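You operate a simulated robot arm through the tools that you are given. There is no shell and no other tool. Be economical: measure what you need, move in short steps, check, and stop when the job is done.

Carry out the task below with a simulated two-armed robot. There is one attempt and no reset: what you move stays moved.

JOB
Take the orange scrap tray on the top of the conveyor belt and put it away on the shelf under the intake hopper. Then put the green pouch on the top of the grey table away on the top of the wooden bench. Then lift the intake lid open. Do these in the order given. Set down upright: green pouch.

The check looks at the end state, three seconds after you hand in, the way a careful person would. Anything else that was tipped, shoved, dropped, spilled or broken makes it a failure. Lids that push on must go on centred and level and be pressed home; caps that screw on are set level and turned clockwise until they are tight.

ROBOT AND FRAMES
Two 7-joint arms with two-finger parallel grippers on one trunk, on a base that drives. Base frame: it is fixed to the floor where the robot stands at the start and does not move with it; the origin is under the middle of the robot, x ahead of it, y to its left, z up. Units: m, rad, N and s.
The left shoulder is at the start at [0.06, 0.189, 0.803], the right one opposite. With the tool pointing down near the work surface each hand reaches from about 0.1 to 0.66 m from the robot's upright axis, wherever it stands, measured 20 degrees to its own side. Places, roughly: green pouch [1.25, -2.25, 0.75]; intake lid [-5.3, 5.3, 0.9]; orange scrap tray (15x18x5 cm) [0.7, 0.1, 0.5]; shelf under the intake hopper (20x18 cm) [-5.3, 5.18, 0.3]; top of the wooden bench [1.9, -4.1, 0.9]. Payload 3.43 kg a hand.
The tool frame of a hand sits at the grasp point between the pads (the TCP): z along the fingers, y along the line on which they close. The tips reach 0.03 m beyond it. Largest opening 0.094 m; finger width 0.028, thickness 0.01; the body of the gripper, 0.05 by 0.096 m, starts 0.055 m behind the TCP.
Orientation is that of the tool frame in the base frame, as a unit quaternion [w, x, y, z]. With the fingers straight down and closing along the base's y, the tool's x points along the base's -x, its y along +y and its z along -z.

CONTROLS
- The arms move only by the tool nudge_tool. It takes "left_moves", "right_moves" or both (then of equal length, played together; a hand with none holds still); each is a list of rows, each a list of 7 numbers: the turn, a rotation vector about the base's x, y, z in rad, then the shift along the base's x, y, z in m, then the finger opening in m, from 0 to 0.094. In form: [[ax, ay, az, tx, ty, tz, grip], ...]. A call has 1 to 20 rows; each row shifts and turns the commanded pose from where the row before left it. A row lasts 0.2 s, in which the tool goes at most 0.05 m and 0.15 rad; a call with a longer step from one row to the next is refused whole, and so is a gripper value outside its range. Where a pose cannot be reached the arm comes as near as it can. A force on the tool above 40 N (or 10 N above the force at the start of the call, whichever is more), or a blocked arm, ends the call early, and 0.2 s more pass. Each finger travels about 0.153 m/s and halts on what it meets, pressing with about 44 N; the grip force reading is that of the motor and also rises with nothing between the fingers. The clock runs only during rows and for 0.2 s after the last one: add rows that do not move to give the fingers time. The reply holds the time, the measured pose of the TCP, the force on the tool along the base axes, the opening and the grip force, in the units named above and with some noise, with the torque about the TCP (base axes, N m) and any sound that the robot's microphone picked up, and new pictures: "pictures" is both (left out), scene, wrist or none (wrist: the cameras of the hands that moved).
- Cameras (640 x 400 px; columns grow to the right, rows downward): "scene" is now at [0.0124, 0.0174, 1.3453]; the picture's right is [0.23, -0.97, 0.00], its down [-0.79, -0.18, -0.59] and it looks along [0.57, 0.13, -0.81] (base axes); focal length 296 px, centre (320, 200). "left" rides on the left gripper at [0.076, -0.014, -0.102] in its tool frame; the picture's right is [0.18, 0.98, 0.00], its down [-0.75, 0.14, -0.64] and it looks along [-0.63, 0.12, 0.77] (tool axes); focal length 243 px, centre (320, 200). "right" rides on the right gripper at [0.076, 0.014, -0.102] in its tool frame; the picture's right is [-0.18, 0.98, 0.00], its down [-0.75, -0.14, -0.64] and it looks along [-0.63, -0.12, 0.77] (tool axes); focal length 243 px, centre (320, 200). There is no depth. A picture from a camera that has moved, and an enlarged one, comes with that camera's place and axes in the base frame and with its lens.
- raise_lower(by): slides the trunk up (or, below 0, down) by that many m; the arms and the scene camera ride with it, the base frame stays. It gives what a move gives, with no picture.
- roll_base(legs): drives the robot by 1 to 6 legs, each [ahead, left, turn to the left] in m, m and rad, along the robot's own axes; the way and the turn of a leg run together, so that a leg with both is an arc; at most 1.5 m and 3.142 rad a leg. The arms and the cameras ride along, it lands a little off, and it stops where it bumps. It gives what a move gives, and a new picture of the scene camera.
- aim_head(pan, tilt): turns the head with the scene camera to pan (to the left, within 1.501 rad either way) and tilt (down, from -0.506 to 1.204), counted from straight ahead of the robot. It gives what a move gives, and a new picture of the scene camera.
- enlarge(camera, box): a new picture of the part [left, top, right, bottom] of that camera's present view, enlarged. No time passes.
- finish_job(): hands the job in; it is judged then, once.

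Go step by step. Nothing tells you exact positions but the pictures and the camera data: compare them with the known pose of the tool, close in by small moves and look again before you grip or let go. The budget is 165 turns and 260 pictures, counting those below and the enlarged ones. Unless the task says otherwise, let go and move clear before handing in, and close with one line.

The tools are called as name(argument=value, ...) on one line, values as JSON. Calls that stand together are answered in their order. nudge_tool: Moves the arms, as the interface text tells. Its arguments: {"type":"object","properties":{"left_moves":{"type":"array","items":{"type":"array","items":{"type":"number"}}},"right_moves":{"type":"array","items":{"type":"array","items":{"type":"number"}}},"pictures":{"type":"string","enum":["both","scene","wrist","none"]}},"required":[]} The other tools are called the same way: raise_lower (by) slides the trunk up or down; roll_base (legs) drives the base; aim_head (pan, tilt) turns the head that bears the scene camera; enlarge (camera, box) takes an enlarged picture of a part of a camera's view; finish_job () hands the job in.

At the start:

```text
t: 0.0
left_position: [0.4555, 0.3006, 0.8155]
left_orientation: [0.0, -0.001, 1.0, 0.0]
left_wrist_force: [-0.7, 0.4, -0.2]
left_ft_torque: [-0.01, -0.02, 0.0]
left_grip_width: 0.094
left_grip_force: 0.1
right_position: [0.3326, -0.1087, 0.8199]
right_orientation: [0.0, 0.0, 1.0, 0.0]
right_wrist_force: [0.9, 0.4, -0.5]
right_ft_torque: [-0.01, 0.01, 0.0]
right_grip_width: 0.0939
right_grip_force: 0.0
trunk travel left (down, up): [-0.475, 0.515]
robot x, y, heading: [-0.0024, -0.0003, -0.0]
head pan, tilt: [0.23, 0.941]
```

scene: 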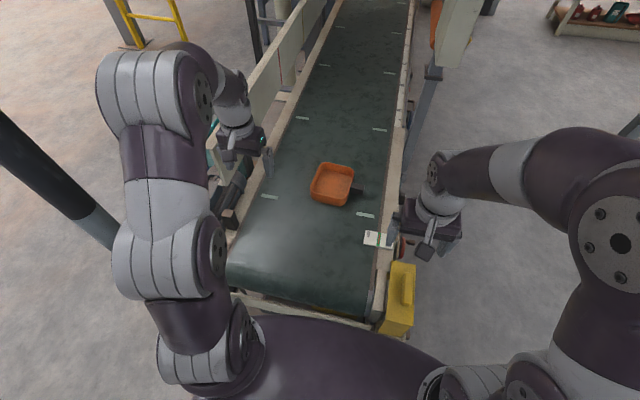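
right: 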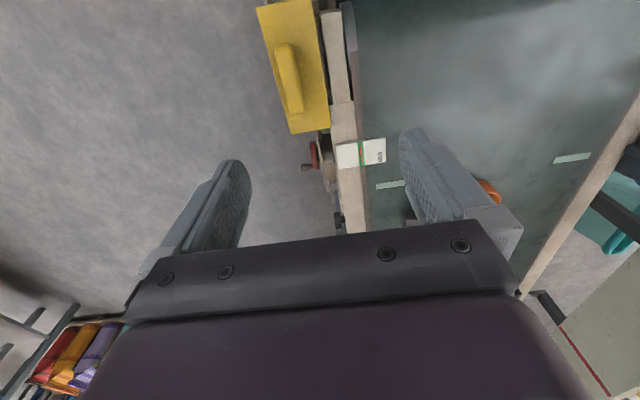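
left: 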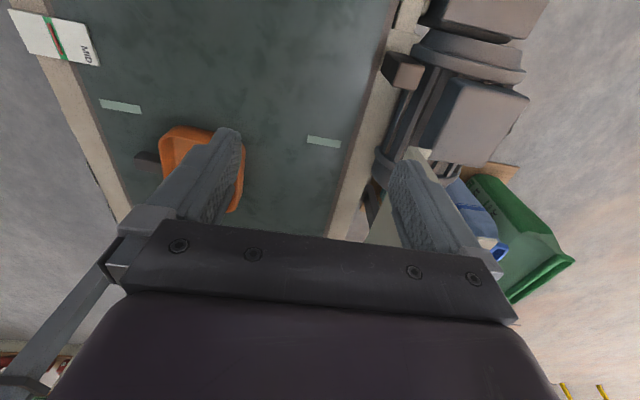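

The orange tray sits on the belt with a dark tab on its right side. I'll take an enlarged look before approaching it.

enlarge(camera="scene", box=[260, 140, 420, 240])

enlarge(camera="left", box=[100, 80, 300, 230])

```text
4.00 times, centred on (340, 190) of scene
camera zoom: at [0.0124, 0.0174, 1.3453], right [0.23, -0.97, 0.0], down [-0.79, -0.18, -0.59], along [0.57, 0.13, -0.81], focal length 1182 px, centre (240, 240)
```

zoom: 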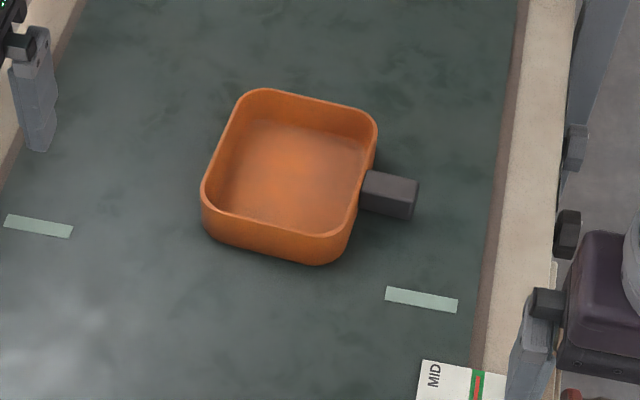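

```text
2.67 times, centred on (200, 155) of left
camera zoom: at [0.3793, 0.2845, 0.9201], right [-0.18, 0.98, 0.0], down [0.75, 0.14, 0.64], along [0.63, 0.12, -0.77], focal length 647 px, centre (640, 320)
```

zoom: 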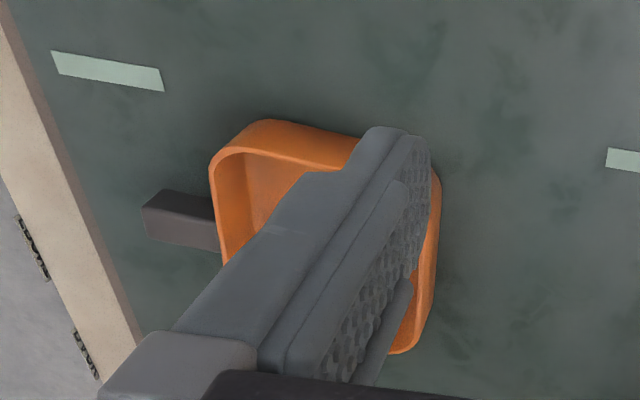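

The handle is near (0.65, 0.03, 0.55) and points along -y. I'll turn the right hand so its fingers close across the handle, tilted to come in from the robot's right, and stop above it.

nudge_tool(right_moves=[[0, 0, 0.148, 0.022, 0.003, 0, 0.094], [0, 0, 0.148, 0.022, 0.003, 0, 0.094], [0, 0, 0.148, 0.022, 0.003, 0, 0.094], [0, 0, 0.148, 0.022, 0.003, 0, 0.094], [0, 0, 0.148, 0.022, 0.003, 0, 0.094], [0, 0, 0.148, 0.022, 0.003, 0, 0.094], [0, 0, 0.148, 0.022, 0.003, 0, 0.094], [0, 0, 0.148, 0.022, 0.003, 0, 0.094], [0, 0, 0.148, 0.022, 0.003, 0, 0.094], [0, 0, 0.148, 0.022, 0.003, 0, 0.094], [0.149, -0.013, 0, 0.022, 0.003, -0.02, 0.094], [0.149, -0.013, 0, 0.022, 0.003, -0.02, 0.094], [0.149, -0.013, 0, 0.022, 0.003, -0.02, 0.094], [0.149, -0.013, 0, 0.022, 0.003, -0.02, 0.094], [0, 0, 0, 0, 0, 0, 0.094]])

```text
t: 3.2
left_position: [0.4542, 0.2987, 0.8165]
left_orientation: [0.0, 0.0, 1.0, 0.0]
left_wrist_force: [-0.2, 0.2, 0.1]
left_ft_torque: [-0.02, 0.01, -0.02]
left_grip_width: 0.094
left_grip_force: 0.1
right_position: [0.5966, -0.0709, 0.7051]
right_orientation: [0.218, -0.644, 0.705, 0.2]
right_wrist_force: [-0.4, 0.2, 0.2]
right_ft_torque: [-0.02, 0.02, 0.0]
right_grip_width: 0.0941
right_grip_force: 0.1
right hand out of reach, approached as far as the arm can: row 8, 9, 10, 14
trunk travel left (down, up): [-0.475, 0.515]
robot x, y, heading: [-0.0014, -0.0008, 0.0]
head pan, tilt: [0.23, 0.941]
camera scene: at [0.0123, 0.0174, 1.3454], right [0.23, -0.97, 0.0], down [-0.79, -0.18, -0.59], along [0.57, 0.13, -0.81], focal length 296 px, centre (320, 200)
camera right: at [0.5736, -0.1884, 0.7468], right [-0.97, 0.24, 0.11], down [0.17, 0.25, 0.95], along [0.2, 0.94, -0.28], focal length 243 px, centre (320, 200)
```

scene: 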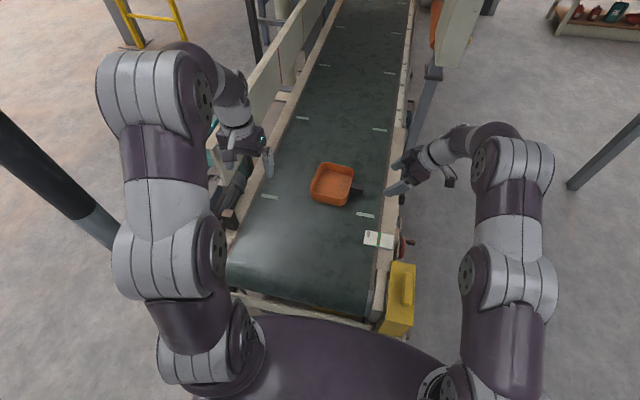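
right: 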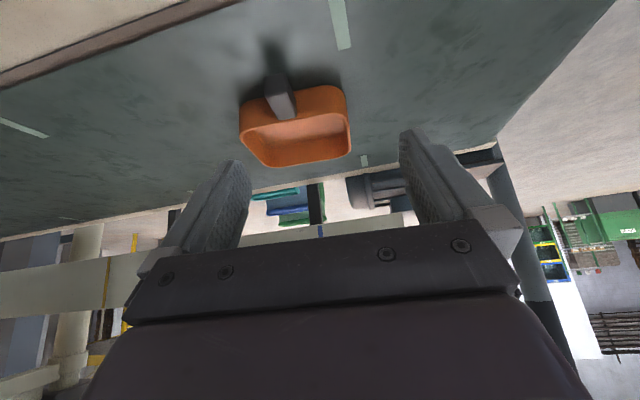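

The second view confirms the handle at about (0.655, 0.031, 0.55), but the arm is close to its reach limit. I'll lower the trunk a little to gain reach.

raise_lower(by=-0.08)

nudge_tool(right_moves=[[0, 0, 0, 0.02, 0.0, 0, 0.094], [0, 0, 0, 0.02, 0.01, 0, 0.094], [0, 0, 0, 0.015, 0.01, 0, 0.094], [0, 0, 0, 0, 0, 0, 0.094]])

```text
t: 4.4
left_position: [0.4563, 0.2993, 0.7373]
left_orientation: [0.0, -0.001, 1.0, 0.0]
left_wrist_force: [0.5, 0.4, 0.1]
left_ft_torque: [-0.01, 0.0, -0.03]
left_grip_width: 0.0941
left_grip_force: 0.0
right_position: [0.5968, -0.0694, 0.625]
right_orientation: [0.217, -0.645, 0.705, 0.2]
right_wrist_force: [0.9, -1.1, 1.2]
right_ft_torque: [-0.01, -0.02, -0.06]
right_grip_width: 0.0939
right_grip_force: 0.0
trunk travel left (down, up): [-0.395, 0.595]
robot x, y, heading: [0.0016, 0.0019, 0.001]
head pan, tilt: [0.23, 0.941]
```

```text
t: 5.4
left_position: [0.4546, 0.2998, 0.7373]
left_orientation: [0.0, 0.0, 1.0, 0.0]
left_wrist_force: [0.3, -0.9, 0.7]
left_ft_torque: [0.01, 0.04, 0.03]
left_grip_width: 0.094
left_grip_force: 0.0
right_position: [0.6074, -0.0478, 0.6128]
right_orientation: [0.217, -0.644, 0.706, 0.199]
right_wrist_force: [-0.2, -0.2, -0.1]
right_ft_torque: [-0.01, -0.01, -0.01]
right_grip_width: 0.0941
right_grip_force: 0.0
right hand out of reach, approached as far as the arm can: row 1, 2, 3
trunk travel left (down, up): [-0.395, 0.595]
robot x, y, heading: [0.0001, 0.0009, 0.002]
head pan, tilt: [0.23, 0.941]
camera scene: at [0.0124, 0.0173, 1.2654], right [0.23, -0.97, 0.0], down [-0.79, -0.18, -0.59], along [0.57, 0.13, -0.81], focal length 296 px, centre (320, 200)
camera right: at [0.5843, -0.167, 0.6559], right [-0.96, 0.24, 0.1], down [0.17, 0.25, 0.95], along [0.2, 0.94, -0.28], focal length 243 px, centre (320, 200)
```

scene: 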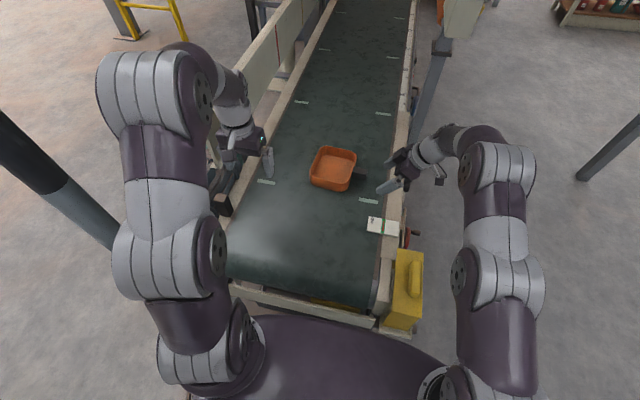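
right: 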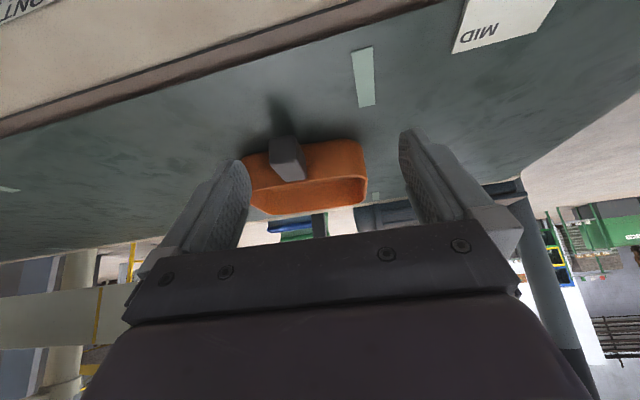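

The arm is a few centimetres short. I'll look down to see how much room the base has in front of it.

aim_head(pan=0.0, tilt=1.2)

```text
t: 6.1
left_position: [0.4544, 0.3003, 0.7362]
left_orientation: [0.0, 0.0, 1.0, 0.0]
left_wrist_force: [0.0, 0.7, -0.6]
left_ft_torque: [-0.01, 0.02, -0.02]
left_grip_width: 0.0941
left_grip_force: 0.1
right_position: [0.6083, -0.049, 0.6138]
right_orientation: [0.218, -0.643, 0.707, 0.199]
right_wrist_force: [0.1, -0.2, 0.4]
right_ft_torque: [-0.01, 0.0, -0.03]
right_grip_width: 0.094
right_grip_force: 0.0
trunk travel left (down, up): [-0.395, 0.595]
robot x, y, heading: [0.0028, 0.0007, 0.001]
head pan, tilt: [0.0, 1.201]
camera scene: at [-0.0029, 0.0007, 1.2485], right [0.0, -1.0, 0.0], down [-0.93, 0.0, -0.36], along [0.36, 0.0, -0.93], focal length 296 px, centre (320, 200)
```

scene: 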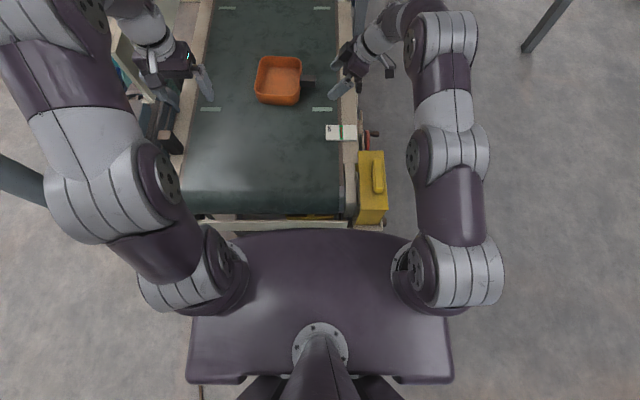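

There appears to be room between the body and the conveyor end, so I'll creep ahead 5 cm. The right hand stays above and to the side of the handle.

roll_base(legs=[[0.05, 0, 0]])

```text
t: 7.1
left_position: [0.507, 0.2988, 0.7375]
left_orientation: [-0.001, 0.0, 1.0, 0.0]
left_wrist_force: [0.3, 0.6, 0.1]
left_ft_torque: [-0.01, 0.03, 0.02]
left_grip_width: 0.094
left_grip_force: 0.1
right_position: [0.659, -0.0482, 0.6129]
right_orientation: [0.217, -0.644, 0.706, 0.2]
right_wrist_force: [0.2, 0.4, -0.8]
right_ft_torque: [0.01, 0.0, -0.01]
right_grip_width: 0.0939
right_grip_force: 0.1
trunk travel left (down, up): [-0.395, 0.595]
robot x, y, heading: [0.0498, -0.0011, 0.001]
head pan, tilt: [0.0, 1.201]
camera scene: at [0.0494, 0.0007, 1.2485], right [0.0, -1.0, 0.0], down [-0.93, 0.0, -0.36], along [0.36, 0.0, -0.93], focal length 296 px, centre (320, 200)
```

scene: 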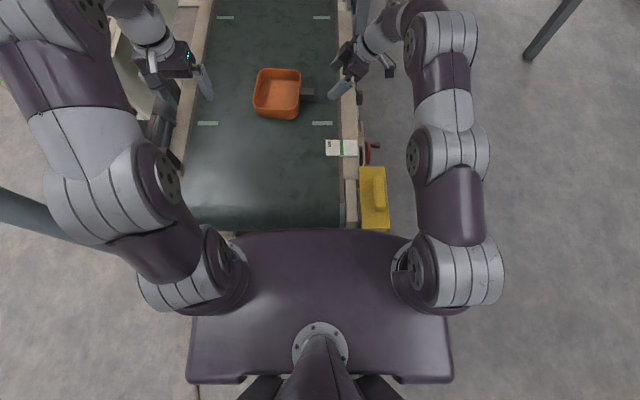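

Driven cleanly. Now I'll close in on the handle in small steps.

nudge_tool(right_moves=[[0, 0, 0, -0.003, 0.02, 0, 0.094], [0, 0, 0, -0.003, 0.02, -0.01, 0.094], [0, 0, 0, 0, 0.015, -0.01, 0.094], [0, 0, 0, 0, 0, 0, 0.094]])

```text
t: 8.1
left_position: [0.5065, 0.2998, 0.7362]
left_orientation: [0.0, 0.0, 1.0, 0.0]
left_wrist_force: [0.5, 0.1, -0.6]
left_ft_torque: [0.02, 0.0, -0.03]
left_grip_width: 0.094
left_grip_force: 0.0
right_position: [0.6538, 0.0074, 0.5931]
right_orientation: [0.217, -0.644, 0.706, 0.199]
right_wrist_force: [0.2, 0.2, -0.3]
right_ft_torque: [-0.05, 0.0, 0.01]
right_grip_width: 0.0941
right_grip_force: 0.0
trunk travel left (down, up): [-0.395, 0.595]
robot x, y, heading: [0.0551, 0.001, 0.004]
head pan, tilt: [0.0, 1.201]
camera scene: at [0.048, 0.0006, 1.2485], right [0.0, -1.0, 0.0], down [-0.93, 0.0, -0.36], along [0.36, 0.0, -0.93], focal length 296 px, centre (320, 200)
camera right: at [0.6297, -0.1108, 0.6357], right [-0.96, 0.24, 0.1], down [0.17, 0.25, 0.95], along [0.2, 0.94, -0.28], focal length 243 px, centre (320, 200)
```

scene: 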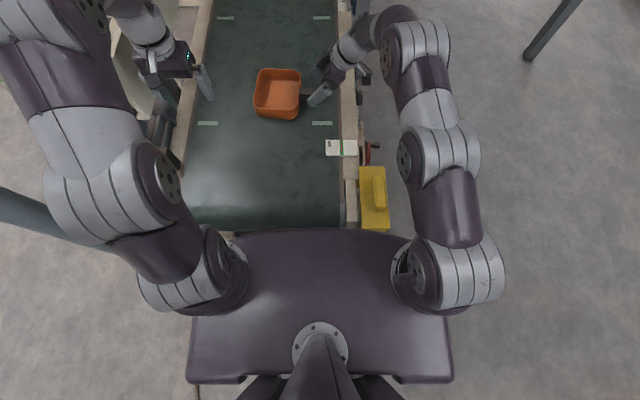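
right: 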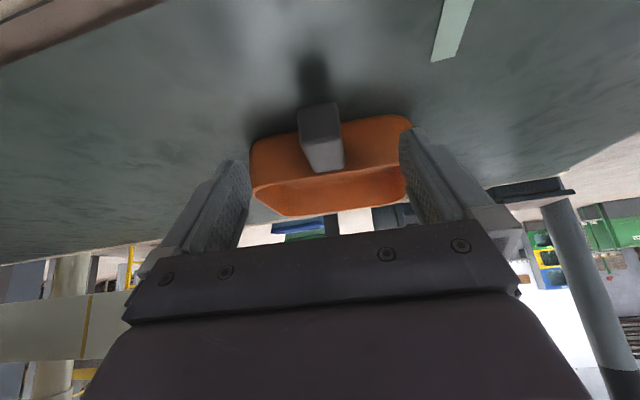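

The handle is centred between the fingers at about (0.655, 0.031, 0.556). I'll move onto it, check, then close.

nudge_tool(right_moves=[[0, 0, 0, 0, 0.008, -0.008, 0.094], [0, 0, 0, 0, 0.008, -0.008, 0.094], [0, 0, 0, 0, 0.006, -0.008, 0.094], [0, 0, 0, 0, 0.0, -0.004, 0.094], [0, 0, 0, 0, 0, 0, 0.094]])

```text
t: 9.3
left_position: [0.5058, 0.2993, 0.7357]
left_orientation: [0.0, 0.0, 1.0, 0.0]
left_wrist_force: [0.3, -0.4, 0.3]
left_ft_torque: [0.0, 0.0, -0.04]
left_grip_width: 0.0939
left_grip_force: 0.1
right_position: [0.6547, 0.0292, 0.5641]
right_orientation: [0.217, -0.644, 0.706, 0.199]
right_wrist_force: [0.2, 0.1, -0.8]
right_ft_torque: [0.01, -0.01, 0.01]
right_grip_width: 0.0943
right_grip_force: 0.0
trunk travel left (down, up): [-0.395, 0.595]
robot x, y, heading: [0.0513, 0.0029, -0.002]
head pan, tilt: [0.0, 1.201]
camera scene: at [0.048, 0.0007, 1.2485], right [0.0, -1.0, 0.0], down [-0.93, 0.0, -0.36], along [0.36, 0.0, -0.93], focal length 296 px, centre (320, 200)
camera right: at [0.6299, -0.0892, 0.6077], right [-0.96, 0.24, 0.11], down [0.17, 0.25, 0.95], along [0.2, 0.94, -0.28], focal length 243 px, centre (320, 200)
```

scene: 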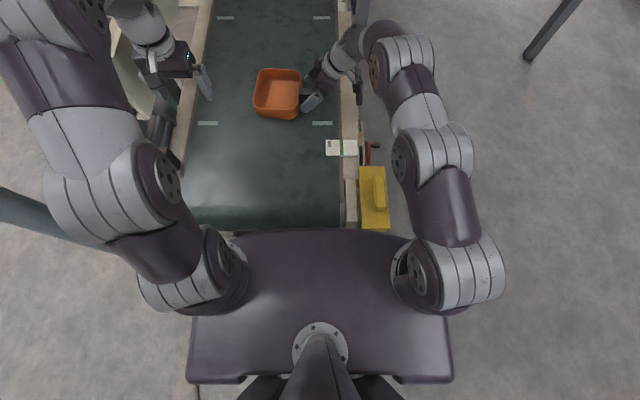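
right: 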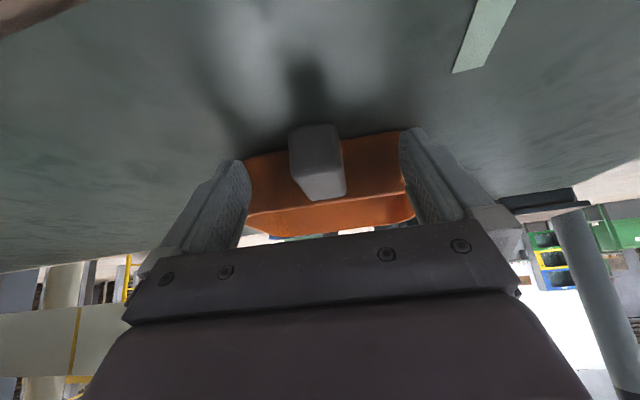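

nudge_tool(right_moves=[[0, 0, 0, 0, 0.003, -0.006, 0.094], [0, 0, 0, 0, 0, 0, 0.06], [0, 0, 0, 0, 0, 0, 0.03], [0, 0, 0, 0, 0, 0, 0.0], [0, 0, 0, 0, 0, 0, 0.0], [0, 0, 0, 0, 0, 0, 0.0]])

```text
t: 10.7
left_position: [0.5065, 0.2997, 0.7366]
left_orientation: [0.0, 0.0, 1.0, 0.0]
left_wrist_force: [-0.2, 0.3, 0.4]
left_ft_torque: [-0.01, 0.01, 0.02]
left_grip_width: 0.0938
left_grip_force: 0.2
right_position: [0.6536, 0.0319, 0.5605]
right_orientation: [0.217, -0.644, 0.706, 0.2]
right_wrist_force: [-0.9, 0.5, 0.2]
right_ft_torque: [0.05, 0.0, 0.12]
right_grip_width: 0.0298
right_grip_force: 43.8
trunk travel left (down, up): [-0.395, 0.595]
robot x, y, heading: [0.0469, 0.0027, -0.004]
head pan, tilt: [0.0, 1.201]
camera scene: at [0.048, 0.0007, 1.2485], right [0.0, -1.0, 0.0], down [-0.93, 0.0, -0.36], along [0.36, 0.0, -0.93], focal length 296 px, centre (320, 200)
camera right: at [0.6297, -0.0867, 0.6021], right [-0.96, 0.24, 0.11], down [0.17, 0.25, 0.95], along [0.2, 0.94, -0.28], focal length 243 px, centre (320, 200)
```

scene: 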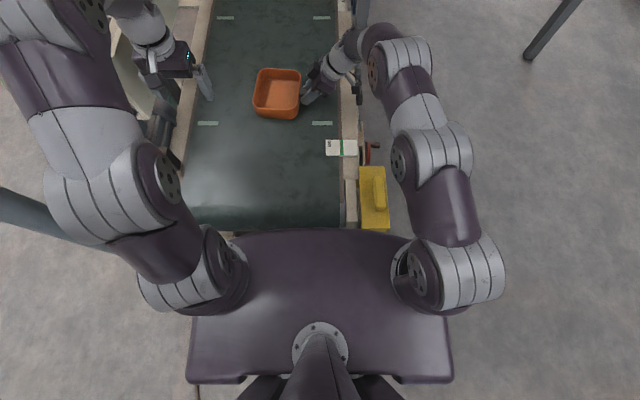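
right: 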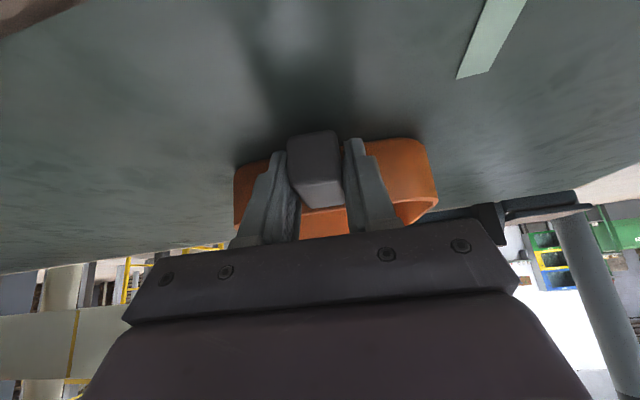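

The handle is gripped at 3 cm width. I'll lift straight up with the trunk.

raise_lower(by=0.15)

nudge_tool(right_moves=[[0, 0, 0, 0, 0, 0, 0.0]], pictures="both")

```text
t: 12.4
left_position: [0.5061, 0.3005, 0.8863]
left_orientation: [0.0, 0.0, 1.0, 0.0]
left_wrist_force: [0.3, 0.6, -0.1]
left_ft_torque: [-0.01, -0.03, 0.01]
left_grip_width: 0.0942
left_grip_force: 0.0
right_position: [0.6538, 0.0312, 0.7092]
right_orientation: [0.217, -0.644, 0.706, 0.199]
right_wrist_force: [-1.1, 0.7, -1.6]
right_ft_torque: [-0.16, 0.0, -0.01]
right_grip_width: 0.0295
right_grip_force: 43.7
trunk travel left (down, up): [-0.545, 0.445]
robot x, y, heading: [0.0545, 0.0019, -0.005]
head pan, tilt: [0.0, 1.201]
```

```text
t: 12.8
left_position: [0.5064, 0.2992, 0.887]
left_orientation: [0.0, 0.001, 1.0, 0.0]
left_wrist_force: [0.0, -0.4, -0.8]
left_ft_torque: [0.0, 0.01, 0.02]
left_grip_width: 0.0944
left_grip_force: 0.1
right_position: [0.6533, 0.0313, 0.7087]
right_orientation: [0.217, -0.644, 0.706, 0.199]
right_wrist_force: [-0.4, -0.2, -1.7]
right_ft_torque: [-0.11, 0.02, 0.02]
right_grip_width: 0.0297
right_grip_force: 43.6
trunk travel left (down, up): [-0.545, 0.445]
robot x, y, heading: [0.0508, -0.0028, 0.002]
head pan, tilt: [0.0, 1.201]
camera scene: at [0.0483, 0.0007, 1.3985], right [0.0, -1.0, 0.0], down [-0.93, 0.0, -0.36], along [0.36, 0.0, -0.93], focal length 296 px, centre (320, 200)
camera right: at [0.6298, -0.0868, 0.752], right [-0.96, 0.24, 0.11], down [0.17, 0.25, 0.95], along [0.2, 0.94, -0.28], focal length 243 px, centre (320, 200)
```

scene: 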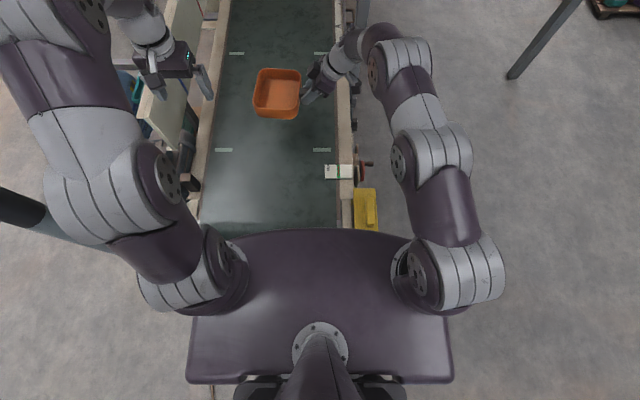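
right: 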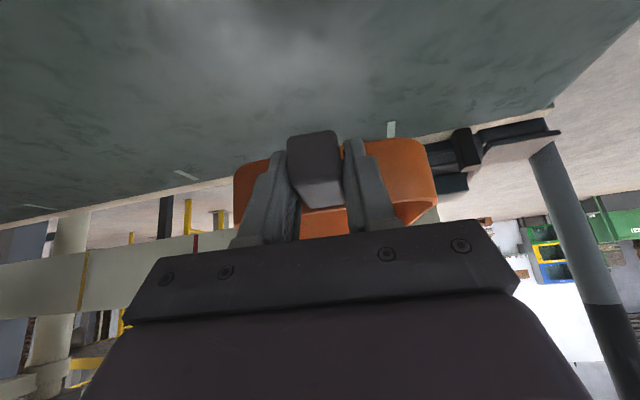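

The tray is up. I'll back away from the conveyor, then look left toward the hopper.

roll_base(legs=[[-0.5, 0, 0]])

aim_head(pan=1.5, tilt=0.3)

```text
t: 14.9
left_position: [0.2075, 0.3616, 0.8859]
left_orientation: [-0.001, -0.044, 0.999, -0.001]
left_wrist_force: [-0.1, -0.6, -1.3]
left_ft_torque: [-0.01, 0.02, -0.03]
left_grip_width: 0.0939
left_grip_force: 0.0
right_position: [0.3772, 0.1083, 0.7084]
right_orientation: [0.207, -0.674, 0.678, 0.208]
right_wrist_force: [0.5, -0.6, -1.0]
right_ft_torque: [-0.14, 0.0, 0.01]
right_grip_width: 0.0295
right_grip_force: 43.9
trunk travel left (down, up): [-0.545, 0.445]
robot x, y, heading: [-0.2222, 0.0207, 0.086]
head pan, tilt: [0.0, 1.201]
stopped in leg 1: the robot was blocked; the commanded pose is now the measured one
camera scene: at [-0.2216, 0.0251, 1.3984], right [0.09, -1.0, 0.0], down [-0.93, -0.08, -0.36], along [0.36, 0.03, -0.93], focal length 296 px, centre (320, 200)
```

scene: 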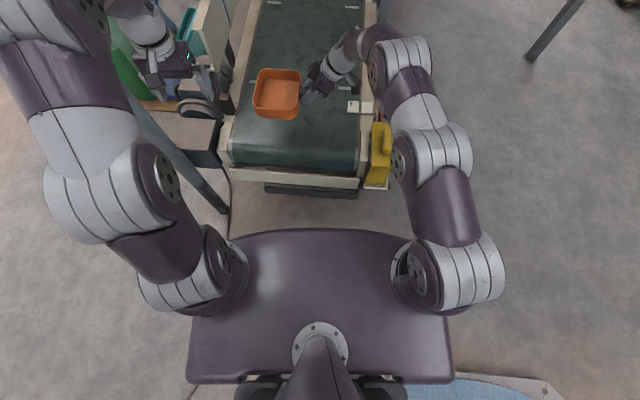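

```text
t: 16.5
left_position: [0.2088, 0.3597, 0.887]
left_orientation: [-0.001, -0.044, 0.999, 0.0]
left_wrist_force: [0.3, 0.4, -1.1]
left_ft_torque: [0.02, -0.02, 0.01]
left_grip_width: 0.0939
left_grip_force: 0.1
right_position: [0.3776, 0.1068, 0.7083]
right_orientation: [0.208, -0.674, 0.677, 0.209]
right_wrist_force: [0.4, -0.8, -1.9]
right_ft_torque: [-0.11, 0.01, -0.01]
right_grip_width: 0.0297
right_grip_force: 44.0
trunk travel left (down, up): [-0.545, 0.445]
robot x, y, heading: [-0.2222, 0.0226, 0.088]
head pan, tilt: [1.499, 0.3]
camera scene: at [-0.2786, 0.1115, 1.4705], right [1.0, 0.01, 0.0], down [0.0, -0.3, -0.96], along [-0.01, 0.95, -0.3], focal length 296 px, centre (320, 200)
```

scene: 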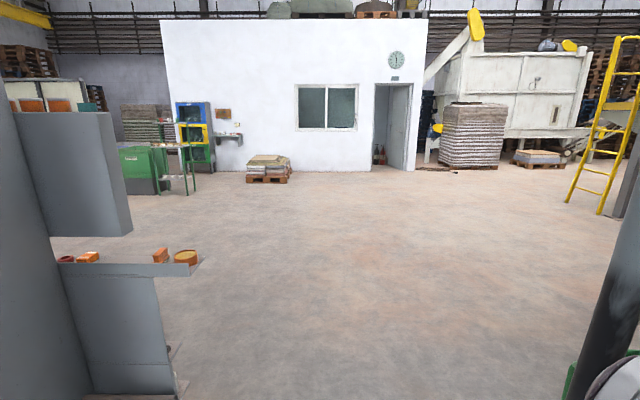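

I bumped something behind me. There is a grey bench behind-left, so I'll look right as well before picking a route.

aim_head(pan=-1.5, tilt=0.5)

aim_head(pan=1.5, tilt=0.9)

```text
t: 19.1
left_position: [0.209, 0.3602, 0.8862]
left_orientation: [0.0, -0.043, 0.999, 0.0]
left_wrist_force: [0.0, 0.0, 0.1]
left_ft_torque: [0.0, 0.01, 0.0]
left_grip_width: 0.0942
left_grip_force: 0.0
right_position: [0.3786, 0.107, 0.7094]
right_orientation: [0.208, -0.674, 0.677, 0.209]
right_wrist_force: [-0.3, -0.8, -1.7]
right_ft_torque: [-0.13, 0.0, 0.0]
right_grip_width: 0.0295
right_grip_force: 44.1
trunk travel left (down, up): [-0.545, 0.445]
robot x, y, heading: [-0.2192, 0.022, 0.089]
head pan, tilt: [-1.499, 0.499]
camera scene: at [-0.2629, -0.0717, 1.4522], right [-0.99, -0.16, 0.0], down [-0.08, 0.47, -0.88], along [0.14, -0.87, -0.48], focal length 296 px, centre (320, 200)
```

scene: 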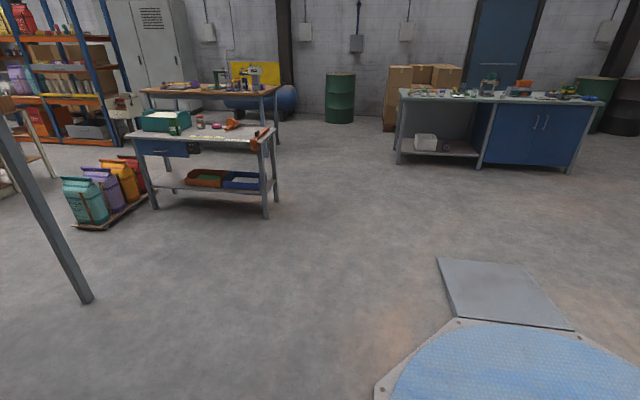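

```text
t: 21.7
left_position: [0.2093, 0.3609, 0.8857]
left_orientation: [0.0, -0.044, 0.999, 0.001]
left_wrist_force: [-0.3, -0.2, 0.0]
left_ft_torque: [-0.02, 0.04, 0.0]
left_grip_width: 0.0938
left_grip_force: 0.0
right_position: [0.378, 0.1068, 0.7101]
right_orientation: [0.208, -0.674, 0.677, 0.208]
right_wrist_force: [0.5, 0.5, -1.2]
right_ft_torque: [-0.08, 0.03, -0.02]
right_grip_width: 0.0298
right_grip_force: 44.2
trunk travel left (down, up): [-0.545, 0.445]
robot x, y, heading: [-0.2212, 0.0177, 0.087]
head pan, tilt: [1.499, 0.901]
camera scene: at [-0.2784, 0.0936, 1.4183], right [1.0, 0.01, 0.0], down [0.01, -0.78, -0.62], along [-0.01, 0.62, -0.78], focal length 296 px, centre (320, 200)
```

scene: 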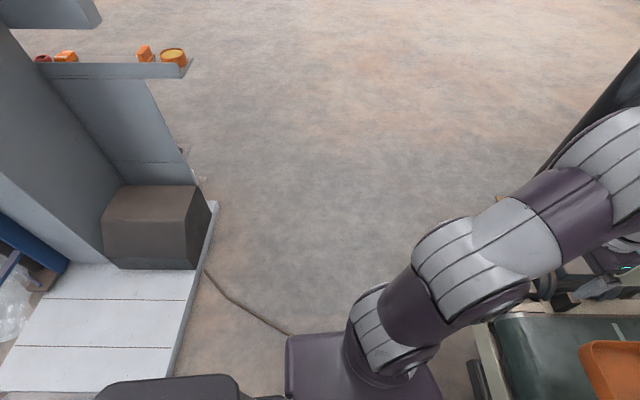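

I bumped the low turntable plate behind my right side. There is also a post near (0.2, 0.5), so I'll pull both arms in before turning.

nudge_tool(right_moves=[[0, 0, 0, -0.03, 0, 0, 0], [0, 0, 0, -0.03, 0, 0, 0], [0, 0, 0, -0.03, 0, 0, 0], [0, 0, 0, -0.03, 0, 0, 0], [0, 0, 0, -0.03, 0, 0, 0], [0, 0, 0, -0.03, 0, 0, 0]], left_moves=[[0, 0, 0, -0.03, -0.01, 0, 0.094], [0, 0, 0, -0.03, -0.01, 0, 0.094], [0, 0, 0, -0.03, -0.01, 0, 0.094], [0, 0, 0, -0.03, -0.01, 0, 0.094], [0, 0, 0, -0.03, -0.01, 0, 0.094], [0, 0, 0, -0.03, -0.01, 0, 0.094]], pictures="none")

aim_head(pan=0.5, tilt=1.0)

```text
t: 23.1
left_position: [0.029, 0.3005, 0.8857]
left_orientation: [0.001, -0.044, 0.999, 0.001]
left_wrist_force: [-0.2, 0.0, 0.7]
left_ft_torque: [0.05, -0.02, 0.01]
left_grip_width: 0.0938
left_grip_force: 0.1
right_position: [0.1965, 0.1075, 0.7086]
right_orientation: [0.209, -0.675, 0.677, 0.208]
right_wrist_force: [0.6, 1.1, -1.0]
right_ft_torque: [-0.08, -0.03, 0.02]
right_grip_width: 0.0296
right_grip_force: 44.1
trunk travel left (down, up): [-0.545, 0.445]
robot x, y, heading: [-0.2187, 0.0213, 0.087]
head pan, tilt: [1.499, 0.901]
```

```text
t: 24.4
left_position: [0.0306, 0.301, 0.8853]
left_orientation: [0.0, -0.044, 0.999, 0.001]
left_wrist_force: [-0.5, 0.7, 1.3]
left_ft_torque: [-0.01, 0.02, -0.01]
left_grip_width: 0.0941
left_grip_force: 0.1
right_position: [0.1982, 0.107, 0.7088]
right_orientation: [0.209, -0.674, 0.677, 0.209]
right_wrist_force: [-0.1, 0.1, -1.3]
right_ft_torque: [-0.1, 0.02, 0.0]
right_grip_width: 0.0296
right_grip_force: 44.3
trunk travel left (down, up): [-0.545, 0.445]
robot x, y, heading: [-0.2168, 0.0233, 0.088]
head pan, tilt: [0.499, 1.0]
camera scene: at [-0.2195, 0.0567, 1.4111], right [0.55, -0.83, 0.0], down [-0.7, -0.47, -0.54], along [0.45, 0.3, -0.84], focal length 296 px, centre (320, 200)
```

scene: 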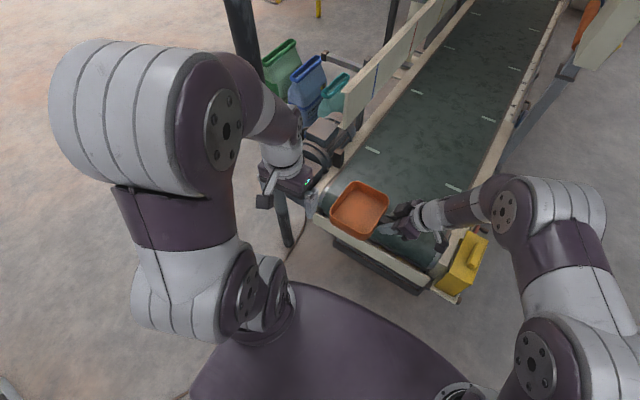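

The arms are folded, so I'll edge ahead off the plate, turn left to face +y, and look.

roll_base(legs=[[0.04, 0, 0], [0, 0, 1.48]])

aim_head(pan=0.0, tilt=0.6)

```text
t: 28.9
left_position: [-0.4355, 0.2965, 0.887]
left_orientation: [-0.001, 0.708, -0.706, 0.0]
left_wrist_force: [-0.4, 0.1, -0.5]
left_ft_torque: [-0.01, 0.02, 0.0]
left_grip_width: 0.0942
left_grip_force: 0.1
right_position: [-0.2274, 0.45, 0.7098]
right_orientation: [-0.013, 0.955, -0.042, -0.295]
right_wrist_force: [-0.1, 0.7, -1.1]
right_ft_torque: [-0.01, -0.11, -0.01]
right_grip_width: 0.0294
right_grip_force: 44.1
trunk travel left (down, up): [-0.545, 0.445]
robot x, y, heading: [-0.1816, 0.0272, 1.576]
head pan, tilt: [0.499, 1.0]
camera scene: at [-0.2111, 0.028, 1.4111], right [0.88, 0.48, 0.0], down [0.4, -0.74, -0.54], along [-0.26, 0.47, -0.84], focal length 296 px, centre (320, 200)
```

scene: 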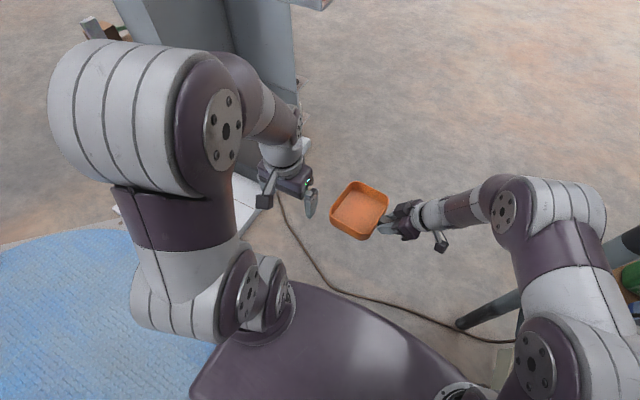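

```text
t: 29.8
left_position: [-0.4346, 0.2979, 0.8866]
left_orientation: [0.001, 0.708, -0.706, 0.0]
left_wrist_force: [-0.9, 0.2, 0.6]
left_ft_torque: [0.03, -0.04, -0.01]
left_grip_width: 0.0942
left_grip_force: 0.0
right_position: [-0.2268, 0.4485, 0.7088]
right_orientation: [-0.012, 0.955, -0.042, -0.295]
right_wrist_force: [-0.1, -0.2, -1.9]
right_ft_torque: [0.02, -0.1, -0.02]
right_grip_width: 0.0296
right_grip_force: 43.6
trunk travel left (down, up): [-0.545, 0.445]
robot x, y, heading: [-0.1805, 0.0257, 1.572]
head pan, tilt: [0.0, 0.6]
camera scene: at [-0.1778, 0.0553, 1.443], right [1.0, 0.0, 0.0], down [0.0, -0.57, -0.82], along [0.0, 0.82, -0.57], focal length 296 px, centre (320, 200)
```

scene: 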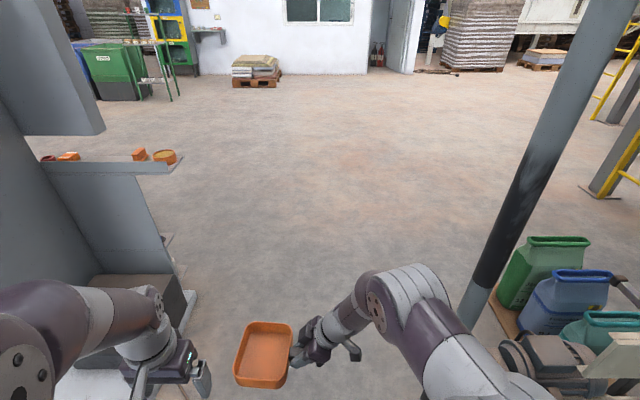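

The corridor looks clear with about 10 cm either side. I'll drive ahead along +y and then look left for the hopper.

roll_base(legs=[[1.0, 0, 0], [0.9, 0, 0]])

aim_head(pan=1.0, tilt=0.35)

```text
t: 39.5
left_position: [-0.4681, 2.2192, 0.8861]
left_orientation: [0.001, 0.712, -0.702, 0.001]
left_wrist_force: [-1.1, 0.0, -0.1]
left_ft_torque: [0.02, 0.02, 0.0]
left_grip_width: 0.0941
left_grip_force: 0.1
right_position: [-0.2637, 2.3721, 0.7082]
right_orientation: [-0.011, 0.955, -0.037, -0.295]
right_wrist_force: [-0.9, -0.4, -1.9]
right_ft_torque: [-0.03, -0.07, 0.02]
right_grip_width: 0.0297
right_grip_force: 44.2
trunk travel left (down, up): [-0.545, 0.445]
robot x, y, heading: [-0.2088, 1.9495, 1.59]
head pan, tilt: [0.0, 0.6]
camera scene: at [-0.2088, 1.979, 1.4431], right [1.0, 0.01, 0.0], down [0.01, -0.57, -0.82], along [-0.01, 0.82, -0.57], focal length 296 px, centre (320, 200)
```

scene: 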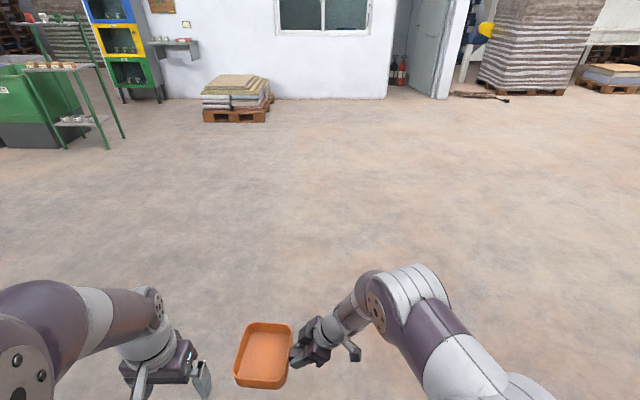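

```text
t: 40.7
left_position: [-0.4683, 2.2185, 0.8854]
left_orientation: [0.0, 0.712, -0.703, 0.001]
left_wrist_force: [-0.3, -0.5, 0.1]
left_ft_torque: [0.01, 0.01, -0.01]
left_grip_width: 0.094
left_grip_force: 0.1
right_position: [-0.2635, 2.3719, 0.7083]
right_orientation: [-0.011, 0.955, -0.037, -0.295]
right_wrist_force: [0.4, 0.1, -1.1]
right_ft_torque: [0.01, -0.07, 0.02]
right_grip_width: 0.0294
right_grip_force: 43.7
trunk travel left (down, up): [-0.545, 0.445]
robot x, y, heading: [-0.2085, 1.9505, 1.587]
head pan, tilt: [1.0, 0.351]
camera scene: at [-0.2865, 1.9395, 1.4658], right [0.53, 0.85, 0.0], down [0.29, -0.18, -0.94], along [-0.8, 0.5, -0.34], focal length 296 px, centre (320, 200)
```

scene: 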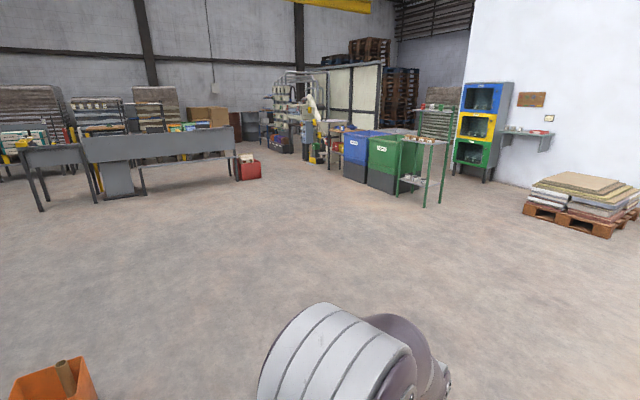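

enlarge(camera="scene", box=[250, 80, 410, 180])

```text
4.00 times, centred on (330, 130) of scene
camera zoom: at [-0.2865, 1.9395, 1.4658], right [0.53, 0.85, 0.0], down [0.29, -0.18, -0.94], along [-0.8, 0.5, -0.34], focal length 1182 px, centre (280, 480)
```

zoom: 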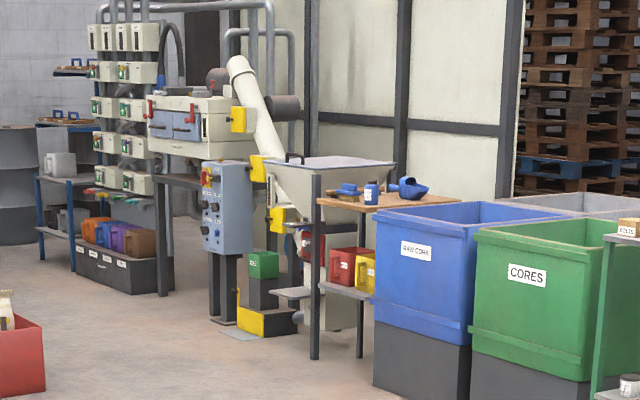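

I can see the hopper station with the lid and its handle, beside the bins. I'll drive diagonally across the open floor to a spot in front of it.

roll_base(legs=[[0.3, 0, 0], [0, 0, 1.1], [1.4, 0, 0], [1.4, 0, 0], [1.2, 0, 0]])

aim_head(pan=-0.5, tilt=0.4)

```text
t: 64.3
left_position: [-4.1321, 3.965, 0.8858]
left_orientation: [0.0, 0.973, -0.232, 0.001]
left_wrist_force: [0.1, -0.7, 0.4]
left_ft_torque: [-0.02, 0.01, 0.01]
left_grip_width: 0.094
left_grip_force: 0.0
right_position: [-4.1746, 4.2185, 0.7074]
right_orientation: [0.142, 0.836, 0.464, -0.256]
right_wrist_force: [0.8, 0.7, -0.6]
right_ft_torque: [0.09, -0.07, 0.03]
right_grip_width: 0.0297
right_grip_force: 44.5
trunk travel left (down, up): [-0.545, 0.445]
robot x, y, heading: [-3.7765, 4.0726, 2.674]
head pan, tilt: [1.0, 0.351]
camera scene: at [-3.8011, 3.9972, 1.4659], right [-0.51, 0.86, 0.0], down [0.3, 0.17, -0.94], along [-0.81, -0.48, -0.34], focal length 296 px, centre (320, 200)
```

scene: 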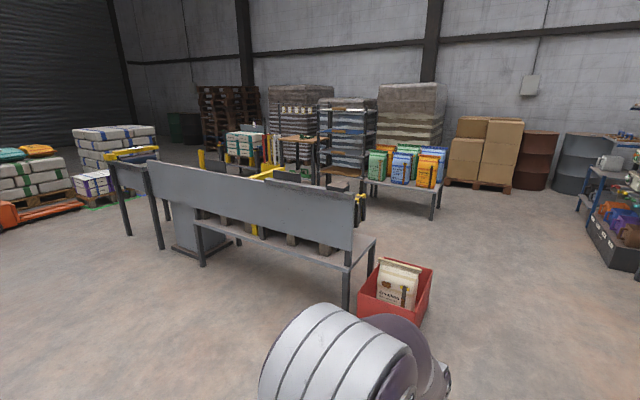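

```text
t: 66.0
left_position: [-4.1328, 3.965, 0.8857]
left_orientation: [0.0, 0.973, -0.232, 0.0]
left_wrist_force: [-0.7, 0.2, 0.0]
left_ft_torque: [0.02, 0.01, -0.02]
left_grip_width: 0.094
left_grip_force: 0.1
right_position: [-4.175, 4.218, 0.7081]
right_orientation: [0.143, 0.836, 0.464, -0.257]
right_wrist_force: [0.4, 0.0, -1.1]
right_ft_torque: [0.07, -0.08, -0.04]
right_grip_width: 0.0294
right_grip_force: 43.7
trunk travel left (down, up): [-0.545, 0.445]
robot x, y, heading: [-3.7761, 4.0691, 2.674]
head pan, tilt: [-0.499, 0.4]
camera scene: at [-3.7733, 4.1206, 1.4613], right [0.82, 0.57, 0.0], down [0.22, -0.32, -0.92], along [-0.52, 0.76, -0.39], focal length 296 px, centre (320, 200)
```

scene: 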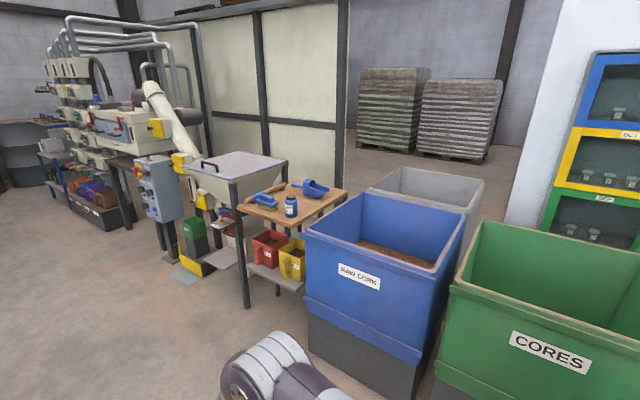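

enlarge(camera="scene", box=[130, 130, 290, 290])

```text
2.50 times, centred on (210, 210) of scene
camera zoom: at [-3.7733, 4.1206, 1.4613], right [0.82, 0.57, 0.0], down [0.22, -0.32, -0.92], along [-0.52, 0.76, -0.39], focal length 739 px, centre (595, 175)
```

zoom: 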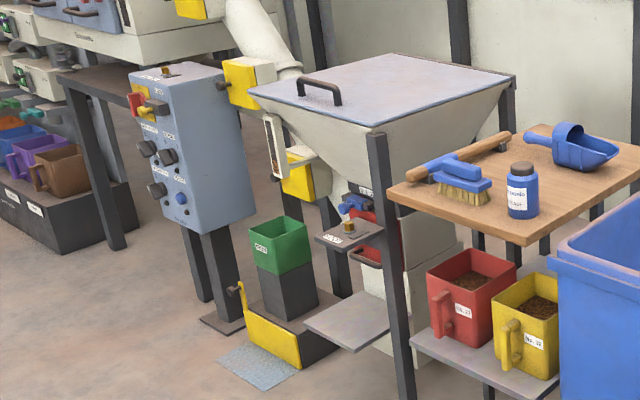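

The shelf is the small plate under the hopper, with a bracket above it, so the tray must go in from the front. I'll swing the hand so the tray points ahead, then turn and slide over in front of it.

nudge_tool(right_moves=[[0, 0, -0.148, 0, 0, 0, 0], [0, 0, -0.148, 0, 0, 0, 0], [0, 0, -0.148, 0, 0, 0, 0], [0, 0, -0.148, 0, 0, 0, 0], [0, 0, -0.148, 0, 0, 0, 0], [0, 0, -0.148, 0, 0, 0, 0], [0, 0, -0.148, 0, 0, 0, 0], [0, 0, -0.148, 0, 0, 0, 0], [0, 0, -0.148, 0, 0, 0, 0], [0, 0, -0.148, 0, 0, 0, 0], [0, 0, 0, 0, 0, 0, 0]], pictures="none")

roll_base(legs=[[0, 0, -1.103], [0.1, 1.0, 0], [0, 0.5, 0]])

aim_head(pan=0.0, tilt=0.8)

```text
t: 68.3
left_position: [-4.1315, 3.9661, 0.8858]
left_orientation: [0.0, 0.973, -0.232, 0.0]
left_wrist_force: [-0.1, 0.8, 0.0]
left_ft_torque: [0.03, 0.02, 0.01]
left_grip_width: 0.094
left_grip_force: 0.2
right_position: [-4.1696, 4.2249, 0.7133]
right_orientation: [-0.03, 0.952, -0.139, -0.272]
right_wrist_force: [0.1, -0.4, -0.5]
right_ft_torque: [-0.04, -0.08, -0.02]
right_grip_width: 0.0294
right_grip_force: 44.0
right hand out of reach, approached as far as the arm can: row 7, 8
trunk travel left (down, up): [-0.545, 0.445]
robot x, y, heading: [-3.7738, 4.0689, 2.676]
head pan, tilt: [-0.499, 0.4]
```

```text
t: 78.9
left_position: [-5.5257, 4.4482, 0.8855]
left_orientation: [0.0, 0.708, -0.706, 0.001]
left_wrist_force: [-0.2, 0.2, 0.4]
left_ft_torque: [0.01, -0.02, 0.01]
left_grip_width: 0.0941
left_grip_force: 0.1
right_position: [-5.3087, 4.5981, 0.7124]
right_orientation: [-0.168, 0.737, -0.618, -0.216]
right_wrist_force: [0.6, 0.3, -1.0]
right_ft_torque: [-0.06, -0.07, 0.03]
right_grip_width: 0.0296
right_grip_force: 43.8
trunk travel left (down, up): [-0.545, 0.445]
robot x, y, heading: [-5.2655, 4.1772, 1.572]
head pan, tilt: [-0.499, 0.4]
camera scene: at [-5.2244, 4.1981, 1.4613], right [0.88, -0.48, 0.0], down [-0.19, -0.34, -0.92], along [0.44, 0.81, -0.39], focal length 296 px, centre (320, 200)
```

scene: 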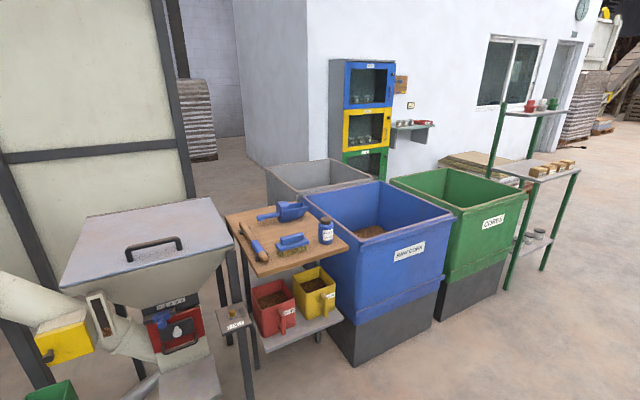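

```text
t: 79.8
left_position: [-5.5236, 4.4478, 0.8854]
left_orientation: [-0.001, -0.707, 0.707, 0.001]
left_wrist_force: [0.3, 0.2, 0.0]
left_ft_torque: [0.0, 0.01, -0.02]
left_grip_width: 0.094
left_grip_force: 0.1
right_position: [-5.3099, 4.5971, 0.7126]
right_orientation: [-0.168, 0.737, -0.618, -0.217]
right_wrist_force: [-0.8, 0.1, -1.3]
right_ft_torque: [-0.06, 0.0, 0.0]
right_grip_width: 0.0294
right_grip_force: 44.3
trunk travel left (down, up): [-0.545, 0.445]
robot x, y, heading: [-5.2699, 4.1772, 1.572]
head pan, tilt: [0.0, 0.799]
camera scene: at [-5.268, 4.1975, 1.4263], right [1.0, 0.0, 0.0], down [0.0, -0.72, -0.7], along [0.0, 0.7, -0.72], focal length 296 px, centre (320, 200)
```

scene: 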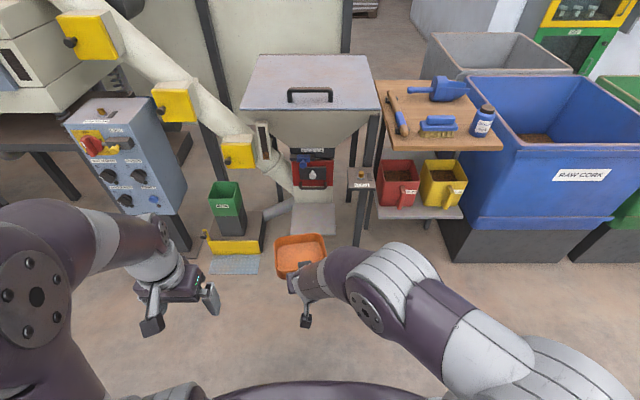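

enlarge(camera="scene", box=[220, 130, 400, 290])

```text
2.50 times, centred on (310, 210) of scene
camera zoom: at [-5.268, 4.1975, 1.4263], right [1.0, 0.0, 0.0], down [0.0, -0.72, -0.7], along [0.0, 0.7, -0.72], focal length 739 px, centre (345, 175)
```

zoom: 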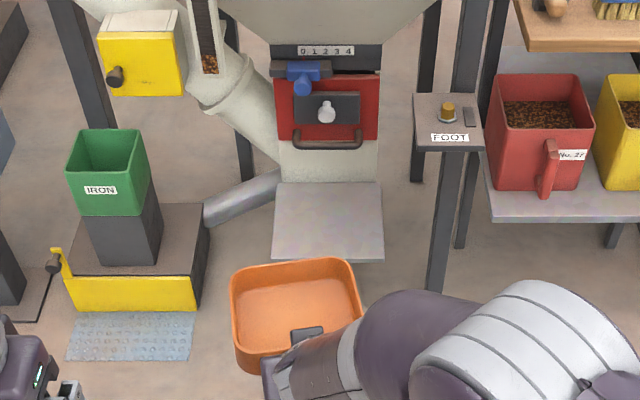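

The shelf is centred near (-5.305, 5.17, 0.3) and open to the front. I'll square up the tray, lower the trunk, and come closer.

nudge_tool(right_moves=[[0, 0, -0.13, 0, 0, 0, 0], [0.042, -0.02, 0, 0, 0, 0, 0], [0, 0, 0, 0, 0, 0, 0]], pictures="none")

raise_lower(by=-0.3)

roll_base(legs=[[0.28, 0, 0]])

```text
t: 80.6
left_position: [-5.5242, 4.4494, 0.8867]
left_orientation: [0.001, 0.707, -0.707, 0.001]
left_wrist_force: [-0.6, -1.3, 0.2]
left_ft_torque: [0.0, 0.01, 0.0]
left_grip_width: 0.0941
left_grip_force: 0.1
right_position: [-5.3094, 4.5972, 0.7124]
right_orientation: [-0.203, 0.693, -0.658, -0.212]
right_wrist_force: [0.2, -0.1, -0.4]
right_ft_torque: [-0.1, -0.04, 0.06]
right_grip_width: 0.0295
right_grip_force: 44.4
trunk travel left (down, up): [-0.545, 0.445]
robot x, y, heading: [-5.268, 4.1778, 1.57]
head pan, tilt: [0.0, 0.799]
```

```text
t: 83.6
left_position: [-5.525, 4.4475, 0.5862]
left_orientation: [0.0, 0.707, -0.707, -0.001]
left_wrist_force: [0.8, 0.2, 0.0]
left_ft_torque: [-0.03, 0.0, -0.02]
left_grip_width: 0.0938
left_grip_force: 0.1
right_position: [-5.3098, 4.5974, 0.413]
right_orientation: [-0.204, 0.693, -0.658, -0.212]
right_wrist_force: [0.0, 0.1, -2.0]
right_ft_torque: [-0.07, -0.01, 0.01]
right_grip_width: 0.0296
right_grip_force: 44.6
trunk travel left (down, up): [-0.245, 0.745]
robot x, y, heading: [-5.2668, 4.1784, 1.574]
head pan, tilt: [0.0, 0.799]
```

```text
t: 85.6
left_position: [-5.5269, 4.7261, 0.5856]
left_orientation: [0.0, 0.71, -0.704, 0.0]
left_wrist_force: [0.1, -0.6, -0.3]
left_ft_torque: [-0.03, -0.02, 0.01]
left_grip_width: 0.0942
left_grip_force: 0.1
right_position: [-5.3119, 4.8783, 0.4131]
right_orientation: [-0.203, 0.695, -0.656, -0.214]
right_wrist_force: [0.1, -0.6, -1.7]
right_ft_torque: [-0.11, -0.01, -0.02]
right_grip_width: 0.0294
right_grip_force: 44.0
trunk travel left (down, up): [-0.245, 0.745]
robot x, y, heading: [-5.2677, 4.456, 1.579]
head pan, tilt: [0.0, 0.799]
camera scene: at [-5.2689, 4.4776, 1.1262], right [1.0, 0.01, 0.0], down [0.0, -0.72, -0.7], along [0.0, 0.7, -0.72], focal length 296 px, centre (320, 200)
```

scene: 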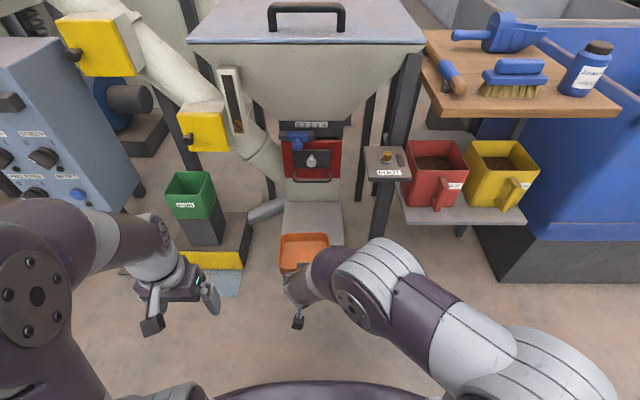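

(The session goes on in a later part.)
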